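You operate a simulated robot arm through the tools that you are given. There is no shell and no other tool. Be economical: measure what you need, move in short steps, check, and stop when the job is done.

Carry out the task below with a simulated robot arm. There is one attempt and no reset: what you move stays moved.

Task
Key in job 4592, reset the computer and run the rotor once.
Fine: push the keyboard drawer in, use the yellow button, shut the computer door again, stop the rotor after the reading.

Only the result counts: the job must be done as asked and must still hold three seconds after the hand-in. Knocking over, shifting, dropping, spilling or breaking anything else fails it.

Robot
A 7-joint arm with a two-finger gripper, on a carriage that runs on a rail from [-314, 1775] to [101, -569] (x, y) and turns from -215 to 118 degrees about z. Base frame: it is fixed where the carriage stands at the start and does not move with it; the origin is on the floor, on the carriage's upright axis, x ahead of it, y to its left, z up. Readings come in mm, degrees, newtons and seconds.
Its first joint turns from -149.0 to 149.0 degrees. Places, roughly: blue button [1000, -500, 900]; console [1300, -300, 900]; green button [1000, -500, 1200]; job key [800, -500, 1100]; keyboard drawer [800, -400, 1000]; main switch [900, -200, 1200]; red button [1000, -600, 1200]; right computer door [1000, -500, 900]; screen [1000, -400, 1500]; speed knob [900, -300, 1200]; yellow button [1000, -500, 900]. Payload 2.45 kg.
The tool frame sits at the grasp point between the pads (the TCP): z along the fingers, y along the line on which they close. The tips reach 26 mm beyond it. The gripper opens to 96 mm. The gripper's body begins 69 mm behind the TCP.
Orientation is that of the tool frame in the base frame, as [roll, pitch, yaw] about the fixed x, y, z axes, in that order (R = Rz(yaw) Ry(pitch) Rx(roll)). With the fingers straight down and closing along the base's y, the tool's x points along the base's -x, its y along +y and its z along -z.

Tools
- The arm moves only by the tool play_rows. Its argument "steps" is a list of rows, each an object (a shift or turn left out is 0, a gripper value left out holds the last) with "linear": the shift along the tool's x, y, z in mm, a list of three; "delta_rot": the turn, a rotation vector about the tool's x, y, z in degrees, a list of three; "jaw": the gripper command, from -1 (shut) to 1 (fully open), values between in proportion. In form: [{"linear": [tx, ty, tz], "delta_rot": [ax, ay, az], "jaw": jaw}, ...]. A call has 1 to 10 rows; each row is the pose to reach, as a shift and turn from the pose commanded when the call began, along the tool's axes at that moment. Each row takes 0.2 s and may step no farther than 50 mm and 8.6 degrees from the row before; otherwise, or with a gripper value out of range, the whole call is refused. A pose out of reach is approached as far as the arm can. The call stops where the force on the tool passes 40 N (or 10 N more than at its start, if that is more) or the arm is blocked; 0.2 s more then pass. The fingers move at their own pace and stop on an object; they squeeze with about 29 N. The grip force told is the motor's: it shows also when the fingers shut on nothing. Time passes only in rows, and 0.2 s behind the last, so rows that repeat a pose let the fingers close. It gives the time, the measured TCP pose, the force on the tool (base axes), the opening and the grip force at its end, in the units of the frame above (readings bear some noise), with the torque about the TCP (base axes, N m) and any sound that the robot's microphone picked up.
- Cameras (640 x 400 px; columns grow to the right, rows downward): "scene" is now at [36.8, 127.9, 1705.7]; the picture's right is [-0.43, -0.90, 0.00], its down [-0.36, 0.17, -0.92] and it looks along [0.83, -0.40, -0.40] (base axes); focal length 257 px, centre (320, 200). "wrist" rides on the gripper at [82, 3, -98] in the tool frame; the picture's right is [-0.04, 1.00, 0.00], its down [-0.73, -0.03, -0.68] and it looks along [-0.68, -0.03, 0.73] (tool axes); focal length 256 px, centre (320, 200).
- grab_frame(camera): a new picture of that camera. It takes no simulated time.
- raise_lower(by): slides the trunk up (or, below 0, down) by that many mm; the arm and the scene camera ride with it, the base frame stays. It gives what a move gives, with no picture.
- roll_base(legs): drives the robot by 1 to 6 legs, each [ahead, left, turn to the left] in mm, mm and degrees, along the robot's own axes; the way and the turn of a leg run together, so that a leg with both is an arc; at most 1500 mm and 180 degrees a leg. The arm and the cameras ride along, it lands a little off, and it stops where it bumps. It keeps to its track: a leg is cut to what the track allows. It gives what a move gives.
- head_to(pan, tilt): turns the head with the scene camera to pan (to the left, within 155 degrees either way) and tilt (down, from -29 to 69), counted from straight ahead of the robot. It gives what a move gives.
- point_at(camera, pixels): for up to 12 pixels [column, row] of the newest picture of that camera ("zoom" is the newest enlarged one), the place [x, y, z] in the base frame of the surface seen there, good to about 3 mm. It takes no simulated time.
- enlarge(camera, box): a new picture of the part [left, top, right, bottom] of that camera's present view, enlarged. It takes no simulated time.
- close_job(): hands the job in; it is judged then, once.

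Work in short steps. Measure before you move; look again where a grasp or a placing could have gone wrong, and mend it. You have 80 turns and 52 pictures in all, those below and enlarged ones among them. Open the gripper and draw the arm clear of the work before you hand the job in, unless the task says otherwise; then end with one line.

The tools are called after "Request:" as a command line: name --argument value ..., lists and objects as JSON in quotes. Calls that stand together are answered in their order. play_rows: Moves the arm, as the interface text tells. Its arguments: {"type":"object","properties":{"steps":{"type":"array","items":{"type":"object","properties":{"linear":{"type":"array","items":{"type":"number"}},"delta_rot":{"type":"array","items":{"type":"number"}},"jaw":{"type":"number"}}}}},"required":["steps"]} The other tools are called the same way: raise_lower (by) slides the trunk up or down; roll_base (legs) drives the base; head_to (pan, tilt) turns the head that bears the scene camera; grab_frame (camera) takes a picture; point_at (camera, pixels) gives the place of the surface under pixels of a picture; enlarge (camera, box) takes an enlarged picture of a part of a camera's view; close_job () hands the job in.

At the start:

```text
time: 0.0
ee_pos: [807.9, -428.2, 1366.6]
ee_rot: [-179.9, 0.2, 180.0]
ft_force: [0.0, -0.3, -0.4]
torque: [-0.06, 0.0, 0.01]
width: 96.1
finger_force: 0.0
trunk travel left (down, up): [-675.0, 35.0]
robot x, y, heading: [-3.2, 2.5, -0.1]
head pan, tilt: [-25.7, 23.4]
```

scene: 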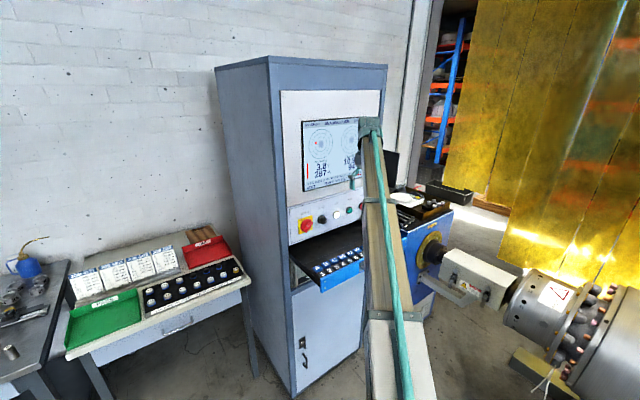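
wrist: 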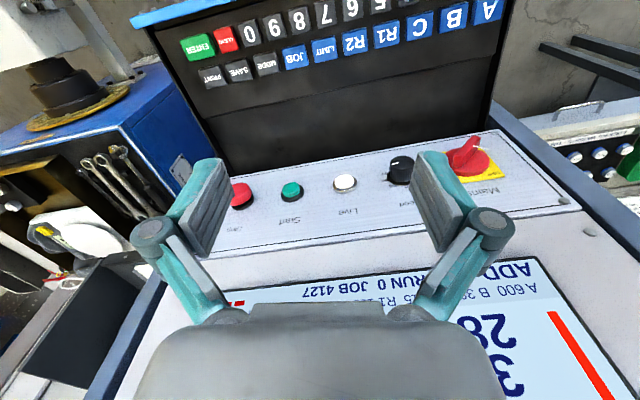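

The scene shows the console with the drawer out; the wrist view shows the keys upside down. I enlarge both to read details.

Request:
enlarge --camera "scene" --box '[260, 80, 420, 380]'

Request:
enlarge --camera "wrist" --box '[120, 0, 600, 300]'

```text
1.33 times, centred on (340, 230) of scene
```

zoom: 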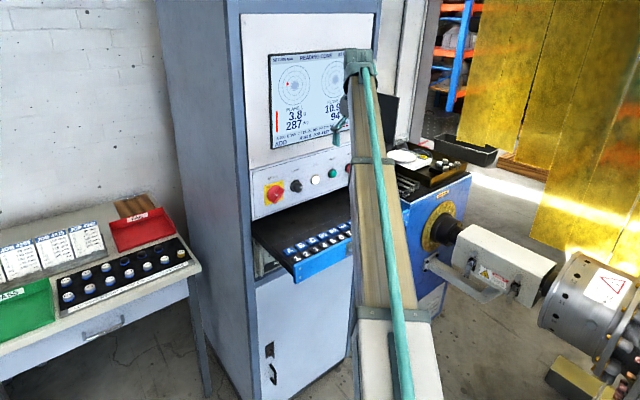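

```text
1.33 times, centred on (360, 150) of wrist
```

zoom: 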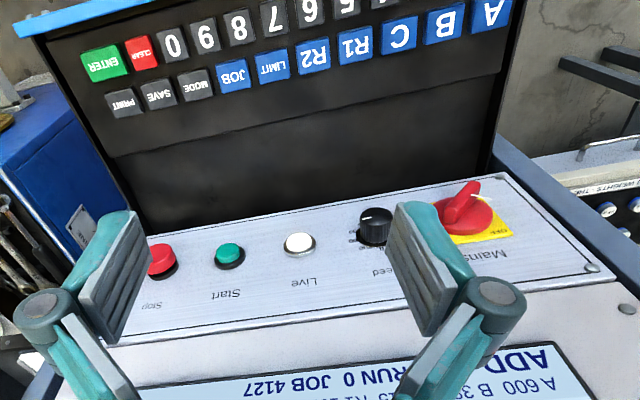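

I measure the keys and panel controls in this zoomed wrist picture.

Request:
point_at --camera "zoom" --pixels '[[104, 62], [141, 52], [174, 42], [234, 76], [488, 14], [239, 29], [126, 102], [160, 257], [229, 253], [298, 242], [374, 220], [465, 205]]'

Request:
grab_frame --camera "wrist"

```text
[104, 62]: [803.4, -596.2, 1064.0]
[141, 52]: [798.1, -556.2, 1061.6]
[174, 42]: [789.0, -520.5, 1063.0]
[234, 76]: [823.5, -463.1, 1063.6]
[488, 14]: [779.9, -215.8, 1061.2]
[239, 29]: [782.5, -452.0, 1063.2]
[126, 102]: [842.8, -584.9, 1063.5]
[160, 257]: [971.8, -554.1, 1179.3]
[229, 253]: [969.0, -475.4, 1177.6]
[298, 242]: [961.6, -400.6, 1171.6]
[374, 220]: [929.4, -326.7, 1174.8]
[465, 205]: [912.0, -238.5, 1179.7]
```

```text
47 pictures are left
```

wrist: 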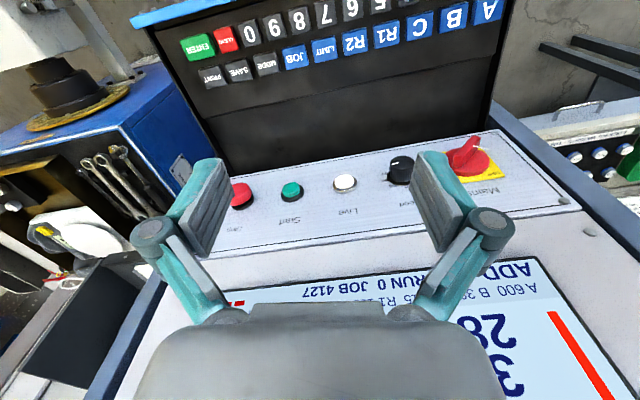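

Keys lie at z≈1063, rows running along (-0.17, 0.98), the Enter key at the edge of the reach. I drive right along the rail by 280 mm.

Request:
roll_base --legs '[[49, -280, 0]]'

Request:
head_to --pan 0 --tilt 35

Request:
grab_frame --camera "scene"

Request:
grab_frame --camera "wrist"

```text
time: 2.0
ee_pos: [853.7, -716.4, 1367.2]
ee_rot: [-179.8, 0.2, 179.7]
ft_force: [0.5, -0.8, 0.0]
torque: [0.02, -0.02, -0.03]
width: 95.9
finger_force: 0.0
trunk travel left (down, up): [-675.0, 35.0]
robot x, y, heading: [51.3, -281.3, -0.3]
head pan, tilt: [-25.7, 23.4]
```

```text
time: 2.9
ee_pos: [853.6, -715.4, 1365.9]
ee_rot: [-179.9, 0.2, 179.8]
ft_force: [-0.1, -0.1, 0.4]
torque: [-0.01, 0.01, 0.01]
width: 96.2
finger_force: 0.1
trunk travel left (down, up): [-675.0, 35.0]
robot x, y, heading: [52.2, -281.6, -0.5]
head pan, tilt: [0.0, 35.0]
```

```text
46 pictures are left
```

scene: 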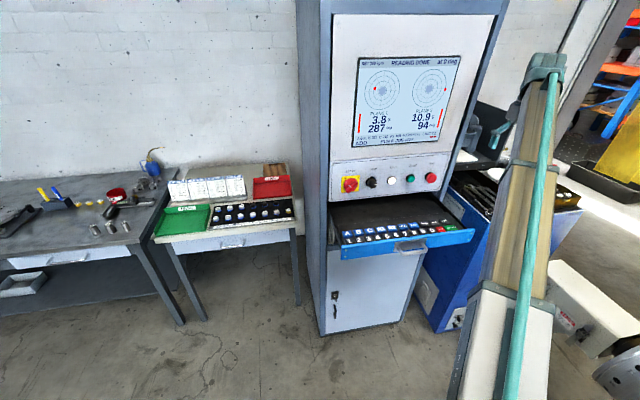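

```text
45 pictures are left
```

wrist: 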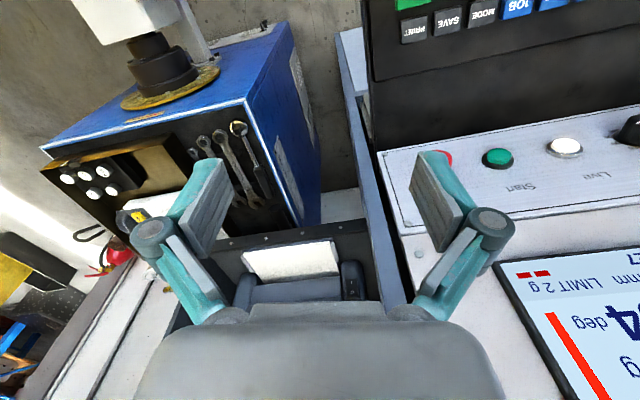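

Now the view is clear; I enlarge the console front, screen and door to read everything.

Request:
enlarge --camera "scene" --box '[335, 205, 475, 292]'

Request:
point_at --camera "zoom" --pixels '[[68, 158], [92, 155], [210, 142], [240, 138], [68, 148], [300, 133], [400, 118], [450, 110], [520, 100]]'

Request:
enlarge --camera "scene" --box '[350, 55, 465, 127]'

Request:
enlarge --camera "scene" --box '[300, 230, 460, 340]'

```text
4.57 times, centred on (405, 248) of scene
```

zoom: 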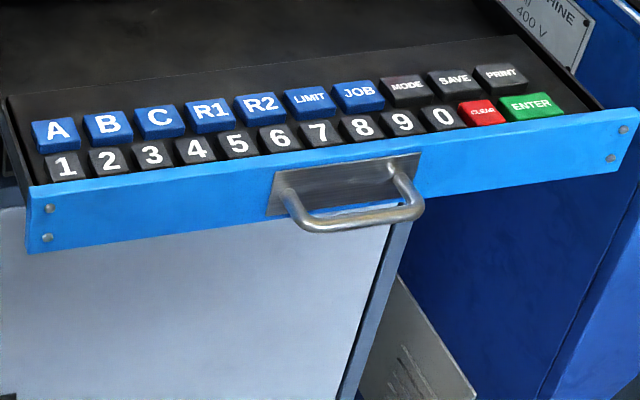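

```text
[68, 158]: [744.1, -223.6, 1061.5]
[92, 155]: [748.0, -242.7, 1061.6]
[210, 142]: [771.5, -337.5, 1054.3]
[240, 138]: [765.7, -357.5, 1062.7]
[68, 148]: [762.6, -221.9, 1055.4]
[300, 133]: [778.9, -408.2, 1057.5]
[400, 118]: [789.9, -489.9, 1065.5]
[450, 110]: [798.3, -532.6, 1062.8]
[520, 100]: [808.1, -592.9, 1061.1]
```

```text
5.56 times, centred on (408, 91) of scene
```

zoom: 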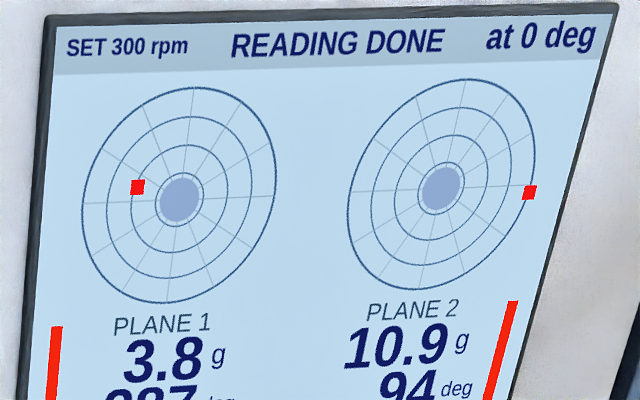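

```text
3.64 times, centred on (380, 285) of scene
```

zoom: 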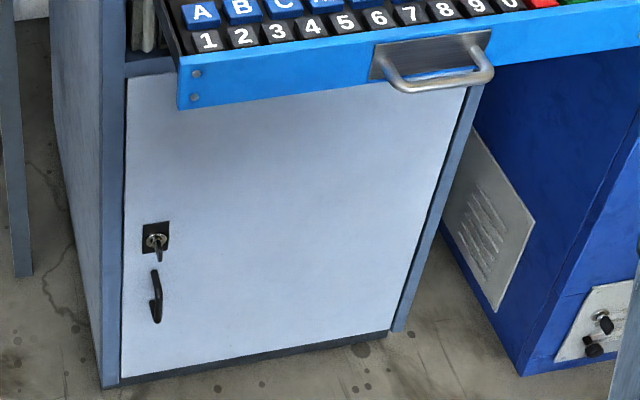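

The job keying goes first. I close the gripper, turn it 10° to match the console and come over the keypad for an accurate look.

Request:
play_rows --steps '[{"linear": [7, 34, 20], "delta_rot": [0, 0, -2], "jaw": -1}, {"linear": [14, 68, 40], "delta_rot": [0, 0, -4]}, {"linear": [21, 102, 60], "delta_rot": [0, 0, -6]}, {"linear": [28, 136, 80], "delta_rot": [0, 0, -8]}, {"linear": [35, 170, 100], "delta_rot": [0, 0, -10]}, {"linear": [42, 204, 120], "delta_rot": [0, 0, -10]}, {"linear": [49, 240, 140], "delta_rot": [0, 0, -10]}, {"linear": [54, 275, 166], "delta_rot": [0, 0, -10]}]'

Request:
grab_frame --camera "wrist"

```text
time: 4.7
ee_pos: [798.7, -440.2, 1199.6]
ee_rot: [-179.8, 0.1, -170.2]
ft_force: [-0.5, -0.2, -0.7]
torque: [-0.04, 0.0, 0.03]
width: 0.0
finger_force: 28.2
trunk travel left (down, up): [-675.0, 35.0]
robot x, y, heading: [49.7, -281.6, -0.4]
head pan, tilt: [0.0, 35.0]
```

```text
41 pictures are left
```

wrist: 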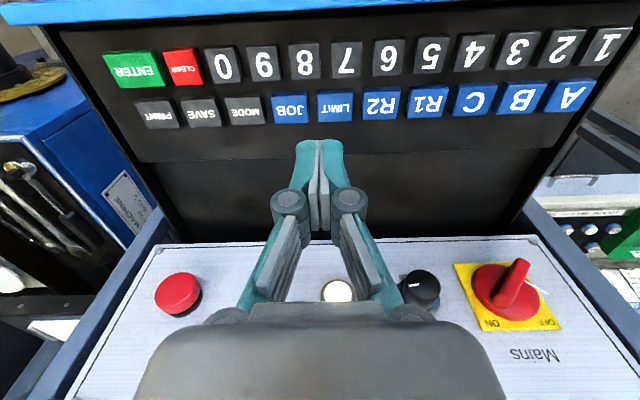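

The closed fingers sit just behind the key rows. I measure the key centres.

Request:
point_at --camera "wrist" --pixels '[[133, 70], [183, 67], [222, 65], [263, 64], [304, 61], [430, 55], [474, 53], [561, 47], [291, 109], [243, 111], [335, 107], [605, 44]]'

```text
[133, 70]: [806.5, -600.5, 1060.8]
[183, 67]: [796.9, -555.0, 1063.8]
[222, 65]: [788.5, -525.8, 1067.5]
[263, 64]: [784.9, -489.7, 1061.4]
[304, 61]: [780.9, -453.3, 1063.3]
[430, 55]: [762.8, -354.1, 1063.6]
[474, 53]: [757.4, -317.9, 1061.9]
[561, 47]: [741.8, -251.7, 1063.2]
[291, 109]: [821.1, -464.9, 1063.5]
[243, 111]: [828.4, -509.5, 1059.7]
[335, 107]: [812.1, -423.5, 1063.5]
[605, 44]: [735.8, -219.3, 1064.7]
```

I move over JOB (821, -465) and press down in small steps to find where the contact comes.

Request:
play_rows --steps '[{"linear": [-17.7, -28.2, 10]}, {"linear": [-17.7, -28.2, 55]}, {"linear": [-17.7, -28.2, 95]}, {"linear": [-17.7, -28.2, 104]}, {"linear": [-17.7, -28.2, 109]}, {"linear": [-17.7, -28.2, 112]}, {"linear": [-17.7, -28.2, 114]}, {"linear": [-17.7, -28.2, 114]}]'

Request:
grab_frame --camera "wrist"

Request:
enlarge --camera "scene" --box '[345, 50, 470, 155]'

```text
time: 6.5
ee_pos: [826.4, -465.9, 1085.2]
ee_rot: [-179.9, 0.2, -170.3]
ft_force: [-0.3, -0.5, 2.0]
torque: [-0.01, 0.04, 0.01]
width: 5.9
finger_force: 28.0
trunk travel left (down, up): [-675.0, 35.0]
robot x, y, heading: [46.9, -282.7, -0.5]
head pan, tilt: [0.0, 35.0]
```

```text
40 pictures are left
```

wrist: 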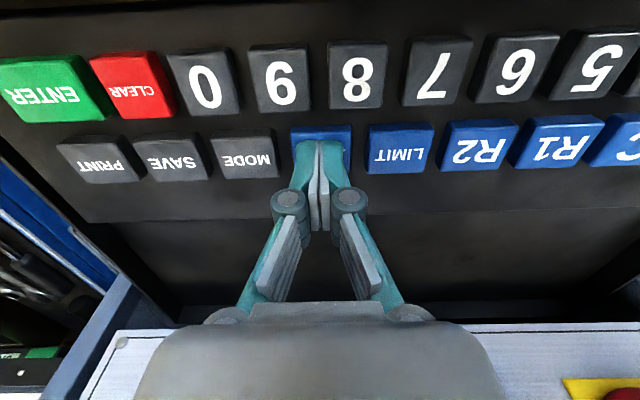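

```text
3.81 times, centred on (408, 102) of scene
```

zoom: 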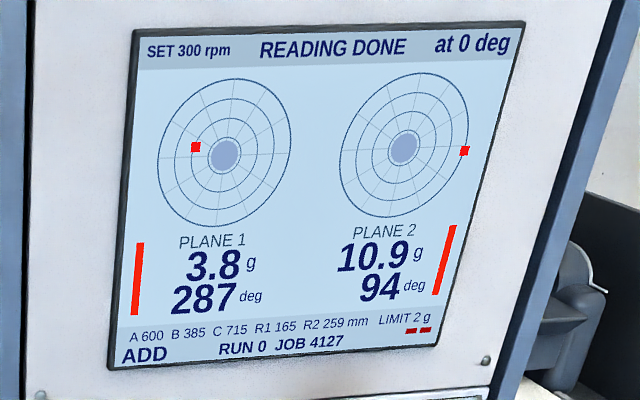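

JOB isn't registered yet and the tip sits slightly toward the far edge. I lift, shift 5 mm toward the front and press deeper.

Request:
play_rows --steps '[{"linear": [0, 0, -15], "jaw": -1}, {"linear": [5, 0, -15]}, {"linear": [5, 0, -4]}, {"linear": [5, 0, 0]}, {"linear": [5, 0, 2]}, {"linear": [5, 0, 4]}, {"linear": [5, 0, 4]}]'

Request:
enlarge --camera "scene" --box '[345, 50, 470, 155]'

```text
time: 8.1
ee_pos: [819.6, -467.0, 1082.8]
ee_rot: [-179.8, 0.2, -170.3]
ft_force: [-2.2, 0.0, 6.1]
torque: [0.02, 0.08, 0.0]
width: 6.1
finger_force: 28.3
trunk travel left (down, up): [-675.0, 35.0]
robot x, y, heading: [48.6, -282.7, -0.3]
head pan, tilt: [0.0, 35.0]
heard: click
```

```text
3.81 times, centred on (408, 102) of scene
```

zoom: 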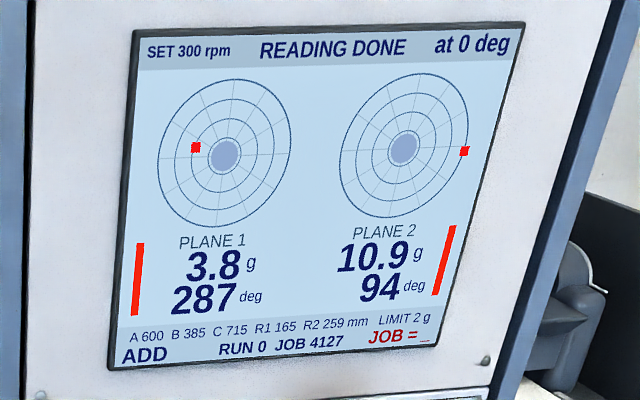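

A click and "JOB = _" on the screen. Next I press 4 at (757, -318) with the same depth, then lift.

Request:
play_rows --steps '[{"linear": [0, 0, -35]}, {"linear": [8.4, 39, -35]}, {"linear": [16.8, 78, -35]}, {"linear": [25, 117, -35]}, {"linear": [33.5, 156, -35]}, {"linear": [33.5, 156, -8]}, {"linear": [33.5, 156, -3]}, {"linear": [33.5, 156, 0]}, {"linear": [33.5, 156, 1]}, {"linear": [33.5, 156, -35]}]'

Request:
grab_frame --camera "wrist"

Request:
enlarge --camera "scene" --box '[345, 50, 470, 155]'

```text
time: 10.3
ee_pos: [761.1, -316.8, 1115.0]
ee_rot: [-179.9, 0.2, -170.3]
ft_force: [-0.2, -0.7, -0.4]
torque: [0.01, -0.03, 0.02]
width: 0.0
finger_force: 28.4
trunk travel left (down, up): [-675.0, 35.0]
robot x, y, heading: [52.9, -279.4, -0.1]
head pan, tilt: [0.0, 35.0]
heard: click
```

```text
37 pictures are left
```

wrist: 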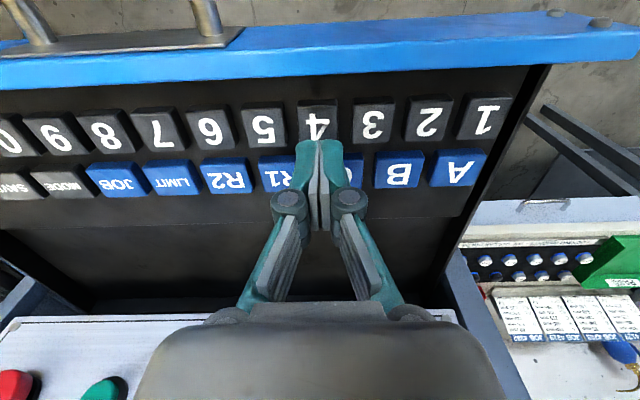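

```text
3.81 times, centred on (408, 102) of scene
```

zoom: 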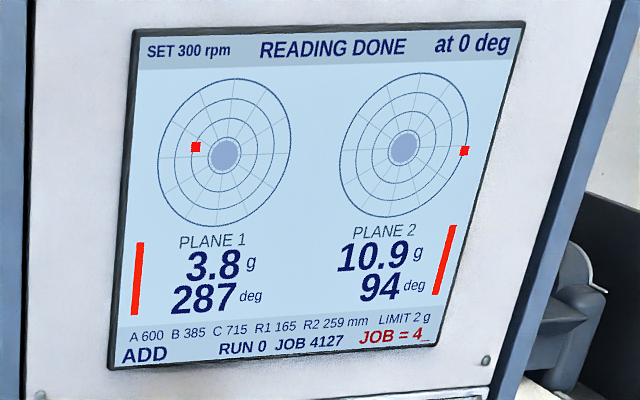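

4 is in. Now 5, one pitch (35 mm) to the right.

Request:
play_rows --steps '[{"linear": [0, -35, 0]}, {"linear": [0, -35, 27]}, {"linear": [0, -35, 32]}, {"linear": [0, -35, 35]}, {"linear": [0, -35, 36]}, {"linear": [0, -35, 0]}, {"linear": [-0.5, -80, 0]}, {"linear": [-1, -125, 0]}, {"linear": [-2, -173, 0]}]'

Request:
grab_frame --camera "wrist"

```text
time: 12.3
ee_pos: [792.1, -488.6, 1114.4]
ee_rot: [-179.8, 0.2, -170.2]
ft_force: [0.2, 0.2, -0.3]
torque: [0.02, 0.02, -0.01]
width: 0.0
finger_force: 28.3
trunk travel left (down, up): [-675.0, 35.0]
robot x, y, heading: [51.9, -282.2, -0.1]
head pan, tilt: [0.0, 35.0]
heard: click
```

```text
35 pictures are left
```

wrist: 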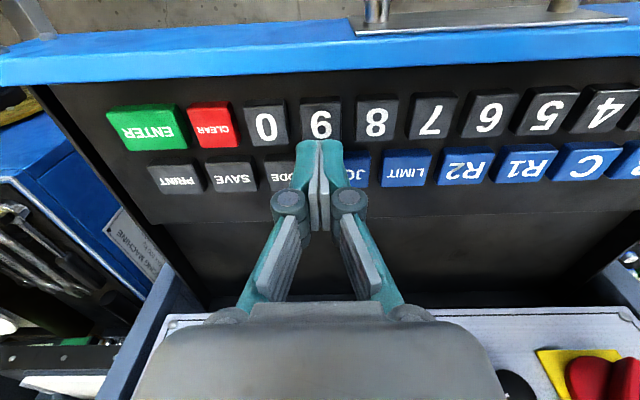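

Tip is over 9, slightly far; I shift 4 mm nearer, press 9, then travel toward 2.

Request:
play_rows --steps '[{"linear": [4, 0, 27]}, {"linear": [4, 0, 32]}, {"linear": [4, 0, 35]}, {"linear": [4, 0, 36]}, {"linear": [4, 0, 0]}, {"linear": [4.5, 48, 0]}, {"linear": [5, 96, 0]}, {"linear": [5, 144, 0]}, {"linear": [5.5, 192, 0]}, {"linear": [6, 241, 0]}]'

Request:
grab_frame --camera "wrist"

Request:
enlarge --camera "scene" --box '[345, 50, 470, 155]'

```text
time: 14.5
ee_pos: [741.6, -250.6, 1114.5]
ee_rot: [-179.8, 0.2, -170.3]
ft_force: [-1.1, -0.1, -0.7]
torque: [0.0, -0.03, 0.0]
width: 0.1
finger_force: 28.8
trunk travel left (down, up): [-675.0, 35.0]
robot x, y, heading: [51.5, -281.5, -0.4]
head pan, tilt: [0.0, 35.0]
heard: click
```

```text
34 pictures are left
```

wrist: 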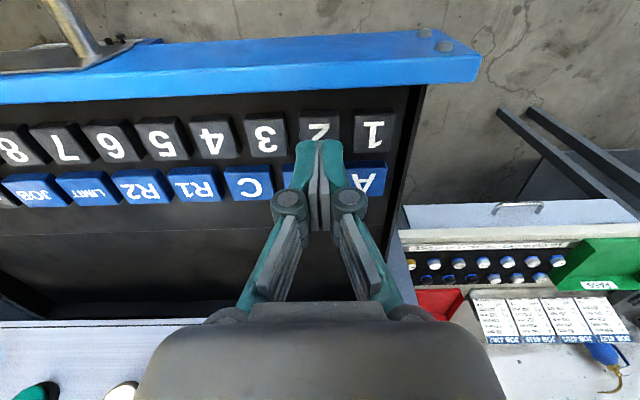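

```text
3.81 times, centred on (408, 102) of scene
```

zoom: 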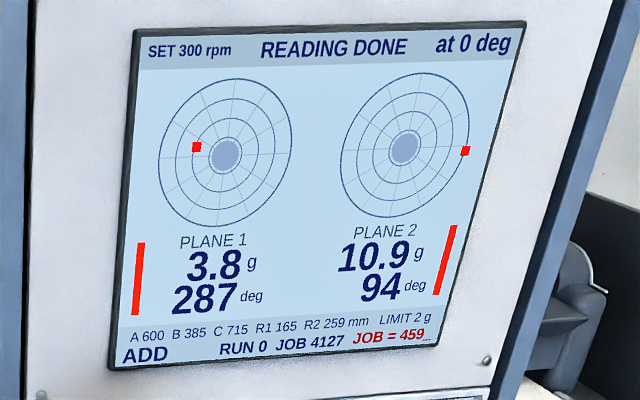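

Screen shows 459. Tip is over 2: press it.

Request:
play_rows --steps '[{"linear": [0, 0, 27]}, {"linear": [0, 0, 32]}, {"linear": [0, 0, 35]}, {"linear": [0, 0, 36]}, {"linear": [0, 0, 0]}, {"linear": [0, -46, 0]}, {"linear": [-1, -92, 0]}, {"linear": [-2, -138, 0]}, {"linear": [-2, -184, 0]}, {"linear": [-3, -230, 0]}]'

Request:
play_rows --steps '[{"linear": [0, -42, 0]}, {"linear": [0, -84, 0]}, {"linear": [-1, -125, 0]}, {"linear": [-1, -125, 0]}]'

Request:
grab_frame --camera "wrist"

Request:
enlarge --camera "scene" --box '[345, 50, 470, 155]'

```text
time: 16.7
ee_pos: [791.2, -478.3, 1116.6]
ee_rot: [-179.9, 0.1, -170.2]
ft_force: [0.4, -0.1, 0.1]
torque: [0.0, 0.01, 0.01]
width: 0.1
finger_force: 28.4
trunk travel left (down, up): [-675.0, 35.0]
robot x, y, heading: [51.5, -287.2, -0.2]
head pan, tilt: [0.0, 35.0]
heard: click
```

```text
time: 17.7
ee_pos: [811.4, -598.4, 1118.0]
ee_rot: [-179.8, 0.2, -170.4]
ft_force: [-0.1, -0.5, 0.6]
torque: [-0.02, -0.01, -0.02]
width: 0.0
finger_force: 28.1
trunk travel left (down, up): [-675.0, 35.0]
robot x, y, heading: [47.3, -282.2, -0.7]
head pan, tilt: [0.0, 35.0]
```

```text
32 pictures are left
```

wrist: 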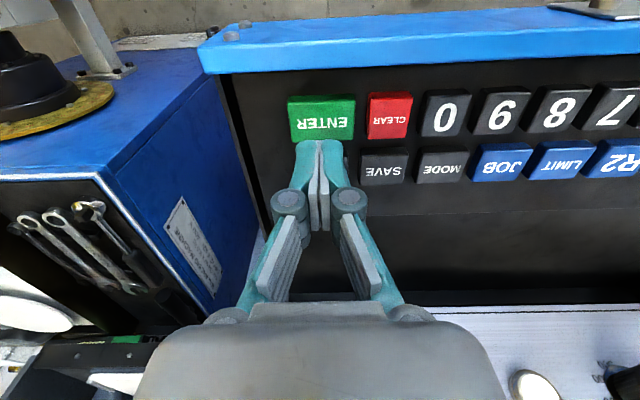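

```text
3.81 times, centred on (408, 102) of scene
```

zoom: 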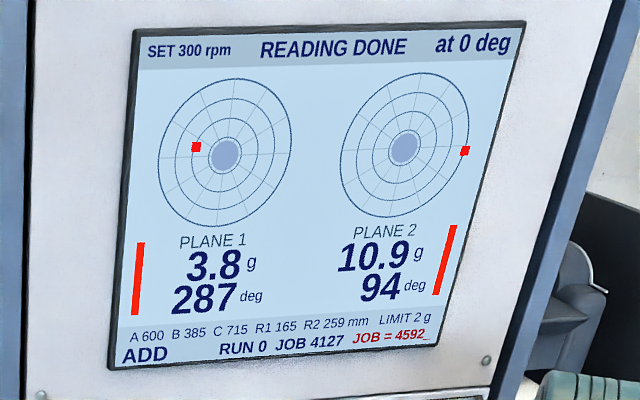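

JOB = 4592 shown; the tip is a little behind ENTER, so I shift 6 mm nearer and press.

Request:
play_rows --steps '[{"linear": [6, 0, 0]}, {"linear": [6, 0, 28]}, {"linear": [6, 0, 33]}, {"linear": [6, 0, 36]}, {"linear": [6, 0, 37]}, {"linear": [6, 0, 37]}, {"linear": [6, 0, 0]}, {"linear": [6, 0, -40]}, {"linear": [30, 0, -80]}]'

Request:
enlarge --camera "scene" --box '[345, 50, 470, 155]'

```text
time: 19.7
ee_pos: [779.3, -605.9, 1197.6]
ee_rot: [-179.8, 0.2, -170.3]
ft_force: [1.1, 0.0, -1.1]
torque: [0.02, 0.01, -0.01]
width: 0.0
finger_force: 28.7
trunk travel left (down, up): [-675.0, 35.0]
robot x, y, heading: [49.8, -283.7, -0.4]
head pan, tilt: [0.0, 35.0]
heard: click
```

```text
3.81 times, centred on (408, 102) of scene
```

zoom: 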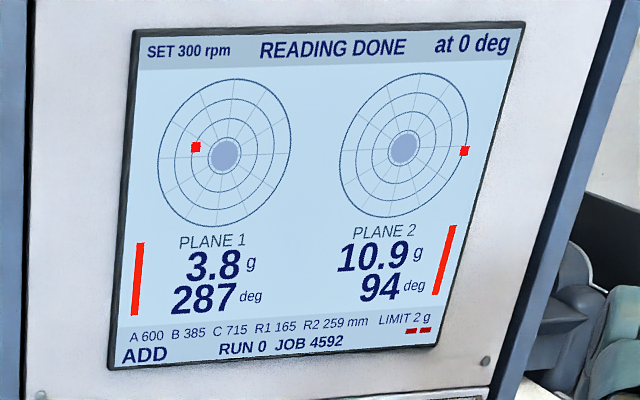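

Job 4592 is set. Now the drawer: I measure its front, the handle and the door beneath in the scene picture.

Request:
grab_frame --camera "scene"

Request:
point_at --camera "scene" --pixels '[[345, 252], [400, 245], [412, 251], [460, 237], [332, 205], [345, 275], [335, 294], [335, 312], [400, 320], [324, 330], [470, 200], [408, 290]]'

```text
29 pictures are left
```

scene: 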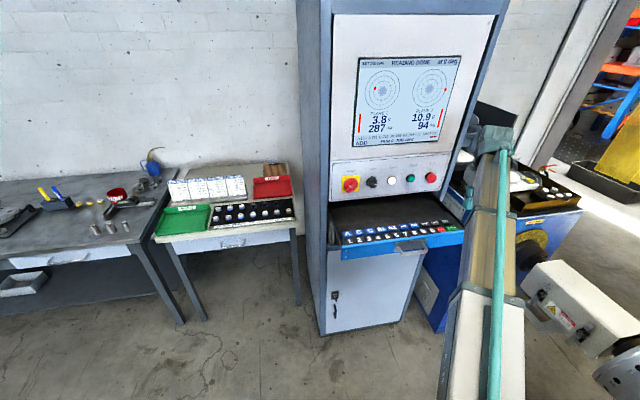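

```text
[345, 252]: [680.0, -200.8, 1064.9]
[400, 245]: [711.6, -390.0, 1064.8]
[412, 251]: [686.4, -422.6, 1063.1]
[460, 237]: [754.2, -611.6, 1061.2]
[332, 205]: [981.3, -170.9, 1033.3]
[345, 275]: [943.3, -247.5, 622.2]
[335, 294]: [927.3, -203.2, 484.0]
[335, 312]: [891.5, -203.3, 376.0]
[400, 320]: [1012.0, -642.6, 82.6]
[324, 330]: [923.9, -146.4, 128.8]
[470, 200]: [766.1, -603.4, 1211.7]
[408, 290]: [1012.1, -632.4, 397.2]
```

The drawer face runs about x 680–754, roughly 245 mm out. I back off, tilt the tool 45° forward and come in front of the face left of the handle, staying high.

Request:
play_rows --steps '[{"linear": [20, 40, 0], "delta_rot": [0, -6.5, 0], "jaw": -1}, {"linear": [40, 80, 0], "delta_rot": [0, -13, 0]}, {"linear": [60, 120, 0], "delta_rot": [0, -19.5, 0]}, {"linear": [75, 160, 0], "delta_rot": [0, -26, 0]}, {"linear": [85, 200, 0], "delta_rot": [0, -32.5, 0]}, {"linear": [95, 240, 0], "delta_rot": [0, -39, 0]}, {"linear": [95, 274, 0], "delta_rot": [0, -45, 0]}]'

Request:
grab_frame --camera "scene"

```text
time: 21.3
ee_pos: [665.9, -360.5, 1209.0]
ee_rot: [-179.9, 45.3, -170.2]
ft_force: [-0.5, -0.2, 0.2]
torque: [-0.03, 0.01, 0.03]
width: 0.0
finger_force: 28.2
out of reach, approached as far as the arm can: row 7
trunk travel left (down, up): [-675.0, 35.0]
robot x, y, heading: [49.8, -281.3, -0.4]
head pan, tilt: [0.0, 35.0]
```

```text
28 pictures are left
```

scene: 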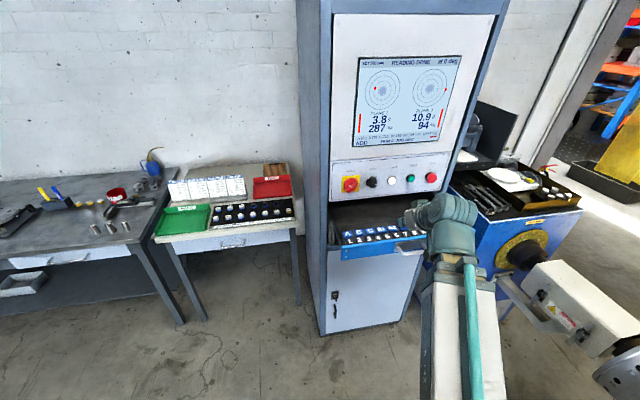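

Too close for this tilt. I roll the base 350 mm left along the rail so the arm reaches the drawer diagonally (this also frees the view of the door).

Request:
roll_base --legs '[[-61, 345, 0]]'

Request:
play_rows --steps '[{"linear": [0, -40, 0]}, {"linear": [0, -80, 0]}, {"linear": [0, -120, 0]}, {"linear": [0, -160, 0]}, {"linear": [0, -200, 0]}, {"linear": [0, -240, 0]}, {"linear": [0, -280, 0]}, {"linear": [0, -320, 0]}]'

Request:
head_to --pan -25 --tilt 35

Request:
grab_frame --camera "scene"

```text
time: 23.6
ee_pos: [604.3, -8.8, 1209.0]
ee_rot: [-179.9, 45.1, -169.8]
ft_force: [0.7, 0.4, -0.5]
torque: [0.02, -0.03, -0.01]
width: 0.0
finger_force: 28.6
trunk travel left (down, up): [-675.0, 35.0]
robot x, y, heading: [-11.6, 65.7, -0.1]
head pan, tilt: [0.0, 35.0]
```

```text
time: 25.4
ee_pos: [659.0, -328.4, 1206.9]
ee_rot: [-179.9, 45.1, -169.8]
ft_force: [0.5, -0.4, 1.0]
torque: [0.01, 0.01, -0.03]
width: 0.2
finger_force: 28.3
trunk travel left (down, up): [-675.0, 35.0]
robot x, y, heading: [-10.8, 65.6, -0.0]
head pan, tilt: [0.0, 35.0]
```

```text
time: 26.3
ee_pos: [658.3, -325.3, 1205.4]
ee_rot: [-179.8, 45.1, -169.8]
ft_force: [-0.5, 0.1, 0.2]
torque: [0.0, 0.0, -0.02]
width: 0.0
finger_force: 28.1
trunk travel left (down, up): [-675.0, 35.0]
robot x, y, heading: [-11.6, 65.8, 0.3]
head pan, tilt: [-25.0, 35.0]
```

```text
27 pictures are left
```

scene: 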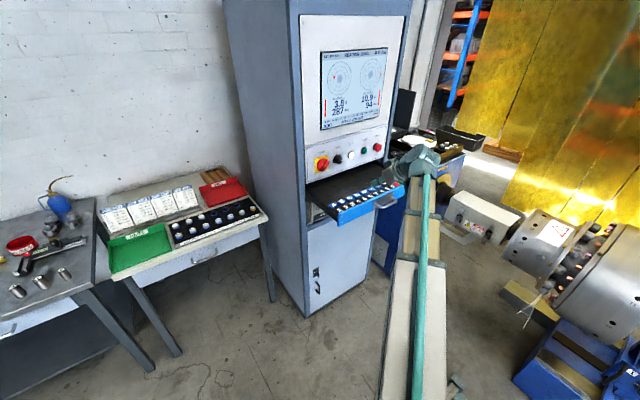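

I measure the drawer face, handle, and the door's lock and handle from here.

Request:
point_at --camera "scene" --pixels '[[345, 213], [345, 220], [360, 206], [360, 214], [372, 202], [388, 203], [317, 272], [318, 288], [330, 240], [330, 300], [360, 270]]'

Request:
enlarge --camera "scene" --box '[290, 170, 450, 310]'

```text
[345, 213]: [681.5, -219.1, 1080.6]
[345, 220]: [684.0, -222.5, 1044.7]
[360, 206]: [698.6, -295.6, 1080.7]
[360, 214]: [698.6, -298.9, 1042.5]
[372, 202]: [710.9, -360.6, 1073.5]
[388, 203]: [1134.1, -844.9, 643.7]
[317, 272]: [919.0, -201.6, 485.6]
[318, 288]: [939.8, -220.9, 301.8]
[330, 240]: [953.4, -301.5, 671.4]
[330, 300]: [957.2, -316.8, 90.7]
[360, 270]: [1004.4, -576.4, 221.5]
```

```text
2.86 times, centred on (370, 240) of scene
```

zoom: 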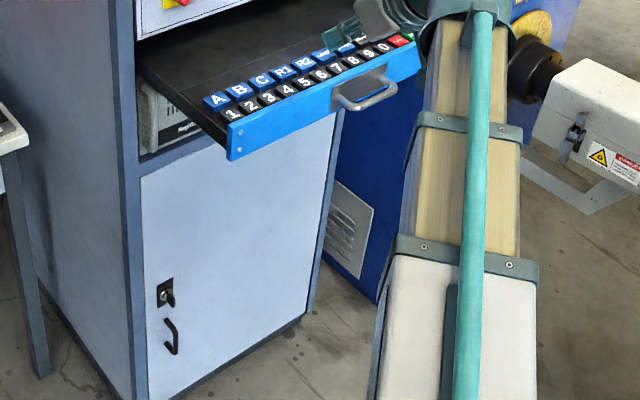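

The face spans z≈1020–1080 at a point 250 mm out of the cabinet front. I descend in front of it, keeping a gap.

Request:
play_rows --steps '[{"linear": [14.1, 0, -14.1]}, {"linear": [43, 0, 15]}, {"linear": [71, 0, 43]}, {"linear": [99, 0, 71]}, {"linear": [120.2, 0, 91.9]}, {"linear": [120.2, 0, 91.9]}]'

Request:
enlarge --camera "scene" --box '[290, 170, 450, 310]'

```text
time: 27.7
ee_pos: [642.1, -326.6, 1056.5]
ee_rot: [-179.8, 45.2, -169.8]
ft_force: [-0.5, -0.3, 0.3]
torque: [-0.02, -0.04, 0.03]
width: 0.1
finger_force: 28.8
trunk travel left (down, up): [-675.0, 35.0]
robot x, y, heading: [-10.7, 65.2, 0.1]
head pan, tilt: [-25.0, 35.0]
```

```text
2.86 times, centred on (370, 240) of scene
```

zoom: 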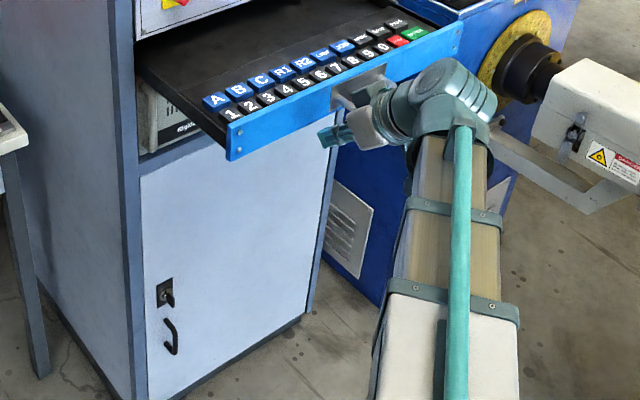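

The tip is in front of the face, left of the handle. I push inward in steps.

Request:
play_rows --steps '[{"linear": [-14, 0, 14]}, {"linear": [-24, 0, 24]}, {"linear": [-36, 0, 36]}, {"linear": [-50, 0, 50]}, {"linear": [-64, 0, 64]}, {"linear": [-78, 0, 78]}]'

Request:
enlarge --camera "scene" --box '[290, 170, 450, 310]'

```text
time: 29.1
ee_pos: [749.8, -309.4, 1059.3]
ee_rot: [-179.8, 45.1, -169.8]
ft_force: [-0.3, 0.5, 0.3]
torque: [-0.03, 0.03, -0.02]
width: 0.3
finger_force: 28.8
trunk travel left (down, up): [-675.0, 35.0]
robot x, y, heading: [-10.9, 64.9, -0.0]
head pan, tilt: [-25.0, 35.0]
```

```text
2.86 times, centred on (370, 240) of scene
```

zoom: 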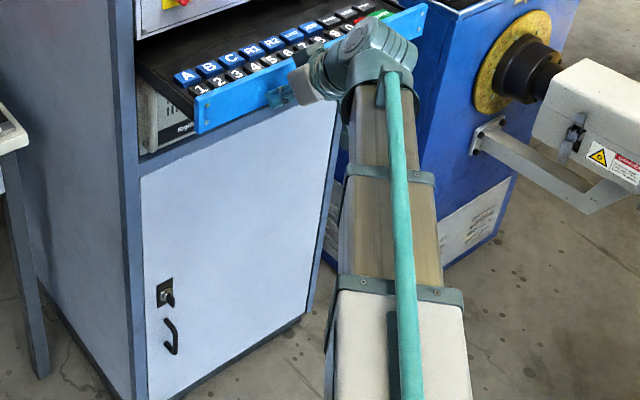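

The drawer slides easily. I continue the remaining ~175 mm, slowing toward the end stop.

Request:
play_rows --steps '[{"linear": [-16, 0, 16]}, {"linear": [-32, 0, 32]}, {"linear": [-48, 0, 48]}, {"linear": [-64, 0, 64]}, {"linear": [-80, 0, 80]}, {"linear": [-94, 0, 94]}, {"linear": [-106, 0, 106]}, {"linear": [-114, 0, 114]}, {"linear": [-120, 0, 120]}, {"linear": [-125, 0, 125]}]'

Request:
enlarge --camera "scene" --box '[290, 130, 450, 270]'

```text
time: 31.2
ee_pos: [911.3, -279.7, 1059.5]
ee_rot: [180.0, 44.5, -169.8]
ft_force: [-11.9, 0.4, 4.8]
torque: [0.02, -0.02, 0.05]
width: 5.8
finger_force: 28.5
trunk travel left (down, up): [-675.0, 35.0]
robot x, y, heading: [-10.2, 65.9, -0.1]
head pan, tilt: [-25.0, 35.0]
stopped in row 10: the force on the tool passed its limit at 46 N (the readings are from after the stop); the commanded pose is now the measured one
```

```text
2.86 times, centred on (370, 200) of scene
```

zoom: 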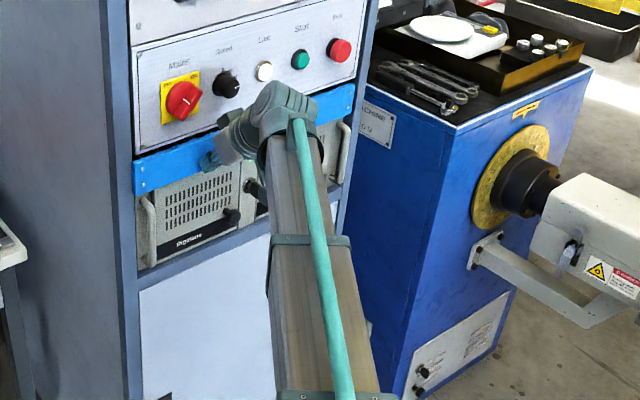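

The drawer is home. I back off to see the computer beneath it.

Request:
play_rows --steps '[{"linear": [30, 0, -30]}, {"linear": [60, 0, -60]}, {"linear": [90, 0, -90]}, {"linear": [90, -40, -120]}, {"linear": [90, -80, -150]}, {"linear": [90, -120, -170]}]'

Request:
enlarge --camera "scene" --box '[290, 130, 450, 270]'

```text
time: 32.6
ee_pos: [753.6, -427.8, 1118.2]
ee_rot: [-180.0, 44.5, -169.8]
ft_force: [0.0, 0.4, 0.2]
torque: [0.02, -0.02, -0.01]
width: 0.2
finger_force: 29.3
trunk travel left (down, up): [-675.0, 35.0]
robot x, y, heading: [-11.5, 62.5, 0.1]
head pan, tilt: [-25.0, 35.0]
```

```text
2.86 times, centred on (370, 200) of scene
```

zoom: 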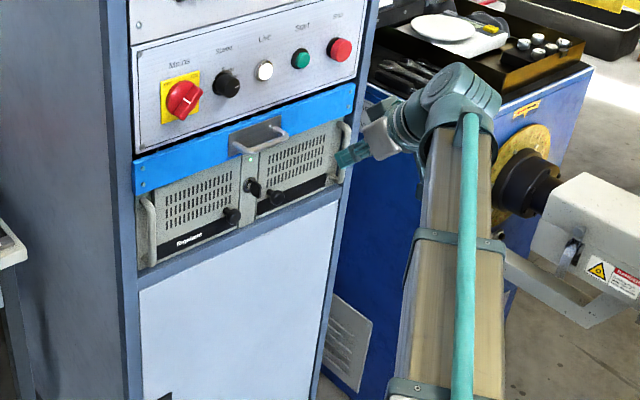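

The computer has two grilled doors with knobs and a lock in the middle. I zoom in and measure.

Request:
enlarge --camera "scene" --box '[320, 165, 386, 230]'

Request:
point_at --camera "zoom" --pixels '[[308, 140], [375, 175], [245, 230], [275, 175], [340, 240], [520, 40], [420, 90], [330, 40], [320, 20], [310, 200], [520, 130], [150, 170]]'

```text
6.15 times, centred on (353, 198) of scene
```

zoom: 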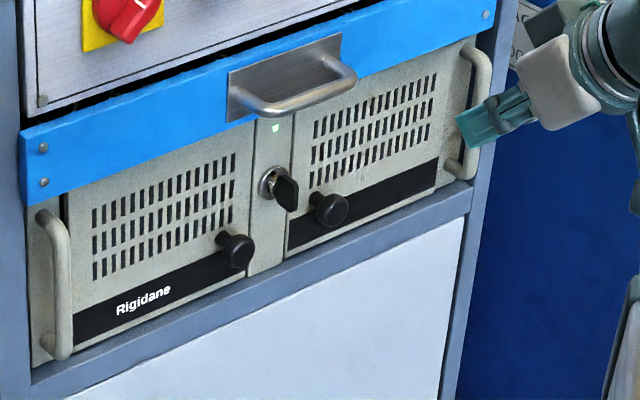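

```text
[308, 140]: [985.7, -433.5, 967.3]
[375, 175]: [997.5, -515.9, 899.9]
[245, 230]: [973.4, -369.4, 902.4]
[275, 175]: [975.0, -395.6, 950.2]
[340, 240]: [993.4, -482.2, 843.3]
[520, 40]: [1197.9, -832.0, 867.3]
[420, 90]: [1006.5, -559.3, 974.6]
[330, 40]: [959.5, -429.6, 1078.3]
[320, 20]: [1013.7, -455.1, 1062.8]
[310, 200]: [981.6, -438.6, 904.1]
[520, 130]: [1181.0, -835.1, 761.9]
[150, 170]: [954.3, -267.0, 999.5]
```

The right door's knob is near (990, -455, 900), hinged right, so I'll grasp it with fingers above and below. First I move the arm left, then bring the base back right by 300 mm.

Request:
play_rows --steps '[{"linear": [0, 45, 0]}, {"linear": [0, 90, 0]}, {"linear": [0, 135, 0]}, {"linear": [0, 180, 0]}, {"linear": [0, 225, 0]}, {"linear": [0, 260, 0]}]'

Request:
roll_base --legs '[[52, -296, 0]]'

Request:
raise_lower --by -250

Request:
play_rows --steps '[{"linear": [0, 0, 0], "delta_rot": [0, -8, 0]}, {"linear": [0, 0, 0], "delta_rot": [0, -16, 0]}, {"linear": [0, 0, 0], "delta_rot": [0, -24, 0]}, {"linear": [0, 0, 0], "delta_rot": [0, -32, 0]}, {"linear": [0, 0, 0], "delta_rot": [0, -40, 0]}, {"linear": [0, 0, 0], "delta_rot": [0, -45, 0]}]'

```text
time: 34.0
ee_pos: [706.3, -174.4, 1113.6]
ee_rot: [-179.9, 44.5, -169.8]
ft_force: [0.0, -0.9, 0.0]
torque: [-0.02, 0.01, 0.0]
width: 0.0
finger_force: 28.9
trunk travel left (down, up): [-675.0, 35.0]
robot x, y, heading: [-12.2, 63.3, 0.2]
head pan, tilt: [-25.0, 35.0]
```

```text
time: 36.1
ee_pos: [758.8, -471.0, 1112.9]
ee_rot: [180.0, 44.6, -169.7]
ft_force: [0.7, -0.3, -0.5]
torque: [0.0, 0.0, 0.01]
width: 0.2
finger_force: 28.5
trunk travel left (down, up): [-675.0, 35.0]
robot x, y, heading: [43.2, -228.3, -0.0]
head pan, tilt: [-25.0, 35.0]
```

```text
time: 38.7
ee_pos: [759.5, -469.6, 864.6]
ee_rot: [-180.0, 44.5, -169.7]
ft_force: [0.4, 1.1, 0.0]
torque: [0.02, 0.03, -0.01]
width: 0.2
finger_force: 28.5
trunk travel left (down, up): [-425.0, 285.0]
robot x, y, heading: [41.7, -230.1, 0.3]
head pan, tilt: [-25.0, 35.0]
```

```text
time: 40.1
ee_pos: [759.0, -469.9, 864.9]
ee_rot: [-169.7, 89.7, -159.6]
ft_force: [0.2, 0.1, 0.4]
torque: [0.0, 0.0, 0.02]
width: 0.0
finger_force: 28.6
trunk travel left (down, up): [-425.0, 285.0]
robot x, y, heading: [39.7, -230.9, 0.2]
head pan, tilt: [-25.0, 35.0]
```

Tool is now horizontal. I roll it +90° about its own axis so the fingers close vertically with the camera on the left, then look.

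Request:
play_rows --steps '[{"delta_rot": [0, 0, 8.5]}, {"delta_rot": [0, 0, 17]}, {"delta_rot": [0, 0, 25.5]}, {"delta_rot": [0, 0, 34]}, {"delta_rot": [0, 0, 42.5]}, {"delta_rot": [0, 0, 51]}, {"delta_rot": [0, 0, 59.5]}, {"delta_rot": [0, 0, 68]}, {"delta_rot": [0, 0, 76.5]}, {"delta_rot": [0, 0, 85]}]'

Request:
play_rows --steps '[{"delta_rot": [0, 0, 5], "jaw": 0.2}, {"delta_rot": [0, 0, 5]}]'

Request:
grab_frame --camera "wrist"

Request:
grab_frame --camera "scene"

```text
time: 42.3
ee_pos: [760.3, -470.2, 864.7]
ee_rot: [90.5, 4.9, 100.4]
ft_force: [-0.5, 0.4, -0.6]
torque: [0.01, -0.03, 0.0]
width: 0.0
finger_force: 28.5
trunk travel left (down, up): [-425.0, 285.0]
robot x, y, heading: [39.6, -234.7, 0.5]
head pan, tilt: [-25.0, 35.0]
```

```text
time: 42.9
ee_pos: [758.7, -470.2, 864.8]
ee_rot: [90.5, 0.0, 100.4]
ft_force: [0.0, -0.2, 1.0]
torque: [-0.01, 0.03, -0.01]
width: 57.4
finger_force: 0.1
trunk travel left (down, up): [-425.0, 285.0]
robot x, y, heading: [39.2, -228.5, 0.1]
head pan, tilt: [-25.0, 35.0]
```

```text
20 pictures are left
```

wrist: 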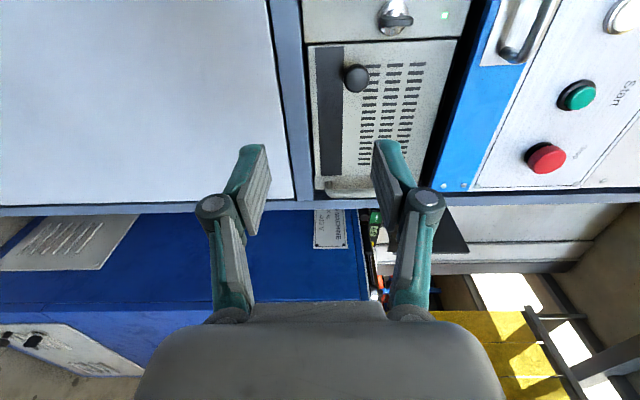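

```text
19 pictures are left
```

scene: 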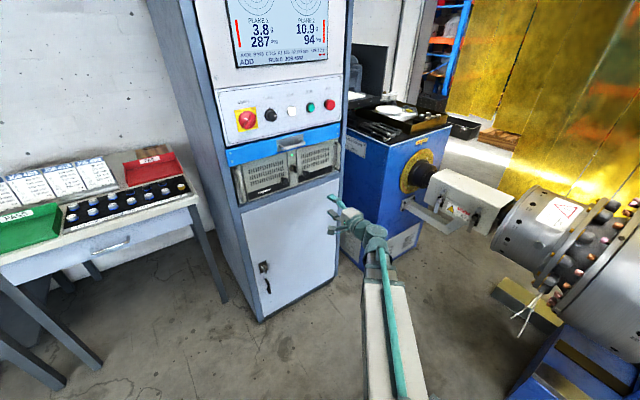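

Great view: the right door's knob is at (356, 77), door's right end near row 190. I measure.

Request:
point_at --camera "wrist" --pixels '[[353, 79], [362, 76], [375, 90], [330, 60], [400, 180], [340, 180], [450, 45], [395, 22], [310, 100], [578, 96], [547, 158], [525, 40]]'

```text
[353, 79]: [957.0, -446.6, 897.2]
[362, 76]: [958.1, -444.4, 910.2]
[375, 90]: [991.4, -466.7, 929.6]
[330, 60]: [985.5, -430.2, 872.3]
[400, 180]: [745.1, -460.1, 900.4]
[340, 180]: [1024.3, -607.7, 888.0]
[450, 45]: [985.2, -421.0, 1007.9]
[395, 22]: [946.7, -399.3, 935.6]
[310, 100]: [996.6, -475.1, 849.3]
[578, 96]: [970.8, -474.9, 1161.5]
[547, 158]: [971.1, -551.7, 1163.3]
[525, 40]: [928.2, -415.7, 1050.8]
```

Knob front at (957, -446, 904), door face about 32 mm behind. I approach so the tips stop short of the face, then close.

Request:
play_rows --steps '[{"linear": [-6, 20, 30]}, {"linear": [-11.9, 39.2, 70]}, {"linear": [-11.9, 39.2, 115]}, {"linear": [-11.9, 39.2, 155]}, {"linear": [-11.9, 39.2, 180]}, {"linear": [-11.9, 39.2, 192]}, {"linear": [-11.9, 39.2, 199]}]'

Request:
grab_frame --camera "wrist"

```text
time: 44.5
ee_pos: [957.6, -445.7, 902.8]
ee_rot: [90.5, -0.1, 100.2]
ft_force: [0.1, -0.4, 0.6]
torque: [-0.03, 0.0, 0.03]
width: 57.6
finger_force: 0.0
trunk travel left (down, up): [-425.0, 285.0]
robot x, y, heading: [40.6, -229.7, 0.0]
head pan, tilt: [-25.0, 35.0]
```

```text
18 pictures are left
```

wrist: 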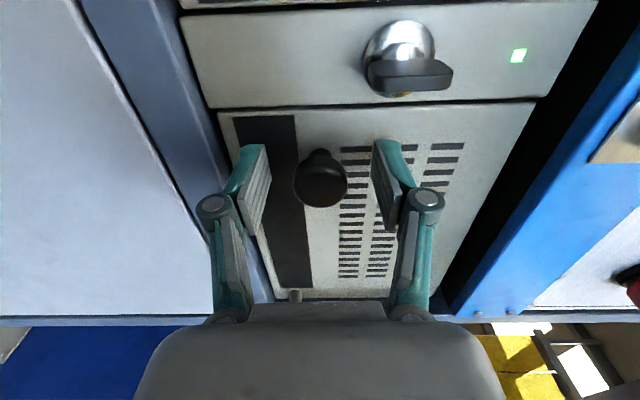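

Knob centred between the pads. I close on it and pull along the hinge arc to ~30° while turning the tool with the door.

Request:
play_rows --steps '[{"jaw": -1}, {"jaw": -1}, {"linear": [-3, 0, -15], "delta_rot": [0, 4, 0]}, {"linear": [-8.5, 0, -29.9], "delta_rot": [0, 9, 0]}, {"linear": [-14.5, 0, -44], "delta_rot": [0, 13, 0]}, {"linear": [-22, 0, -58], "delta_rot": [0, 18, 0]}, {"linear": [-31, 0, -71], "delta_rot": [0, 23, 0]}, {"linear": [-40, 0, -83], "delta_rot": [0, 28, 0]}, {"linear": [-40, 0, -83], "delta_rot": [0, 28, 0]}]'

Request:
grab_frame --camera "wrist"

```text
time: 46.5
ee_pos: [883.0, -500.4, 902.6]
ee_rot: [90.5, -0.2, 128.4]
ft_force: [11.0, -1.0, -0.8]
torque: [0.0, 0.01, 1.05]
width: 27.4
finger_force: 45.6
trunk travel left (down, up): [-425.0, 285.0]
robot x, y, heading: [39.1, -231.0, 0.2]
head pan, tilt: [-25.0, 35.0]
```

```text
17 pictures are left
```

wrist: 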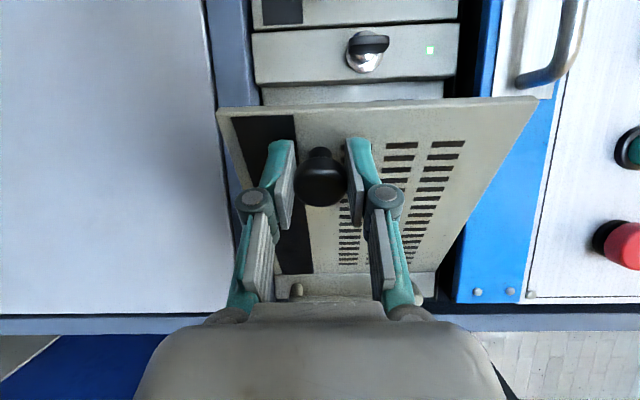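

The door is following. Before swinging further I check where the machine's white housing and bracket are, using the last scene picture.

Request:
point_at --camera "scene" --pixels '[[432, 185], [440, 200], [415, 210], [480, 215], [460, 175], [420, 172], [495, 235], [370, 150]]'

```text
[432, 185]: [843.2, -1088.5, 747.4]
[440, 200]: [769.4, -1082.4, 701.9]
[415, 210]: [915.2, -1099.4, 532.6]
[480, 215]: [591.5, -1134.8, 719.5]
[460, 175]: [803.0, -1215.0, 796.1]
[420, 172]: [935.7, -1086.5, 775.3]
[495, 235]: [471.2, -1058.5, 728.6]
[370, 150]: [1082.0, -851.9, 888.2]
```

The housing is beyond y≈-1060, so there is room. I continue the arc to about 65°.

Request:
play_rows --steps '[{"linear": [-4.5, 0, -15], "delta_rot": [0, 5, 0]}, {"linear": [-9.7, 0, -29.6], "delta_rot": [0, 10, 0]}, {"linear": [-16.5, 0, -43.5], "delta_rot": [0, 15, 0]}, {"linear": [-24.3, 0, -56.9], "delta_rot": [0, 20, 0]}, {"linear": [-33.5, 0, -69.5], "delta_rot": [0, 25, 0]}, {"linear": [-43.4, 0, -81.5], "delta_rot": [0, 30, 0]}, {"linear": [-54.5, 0, -92], "delta_rot": [0, 34, 0]}, {"linear": [-66.4, 0, -102], "delta_rot": [0, 38, 0]}]'

Request:
grab_frame --camera "scene"

```text
time: 48.3
ee_pos: [847.8, -612.6, 904.1]
ee_rot: [90.3, -0.6, 165.5]
ft_force: [2.4, -5.7, 6.5]
torque: [0.06, -0.06, -1.0]
width: 27.8
finger_force: 45.3
out of reach, approached as far as the arm can: row 8
trunk travel left (down, up): [-425.0, 285.0]
robot x, y, heading: [42.1, -230.3, 0.1]
head pan, tilt: [-25.0, 35.0]
```

```text
16 pictures are left
```

scene: 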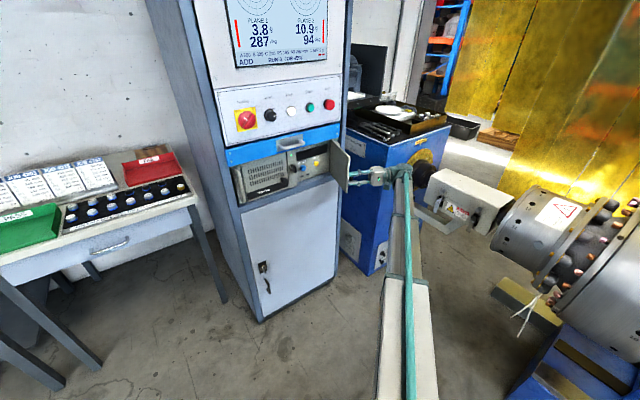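

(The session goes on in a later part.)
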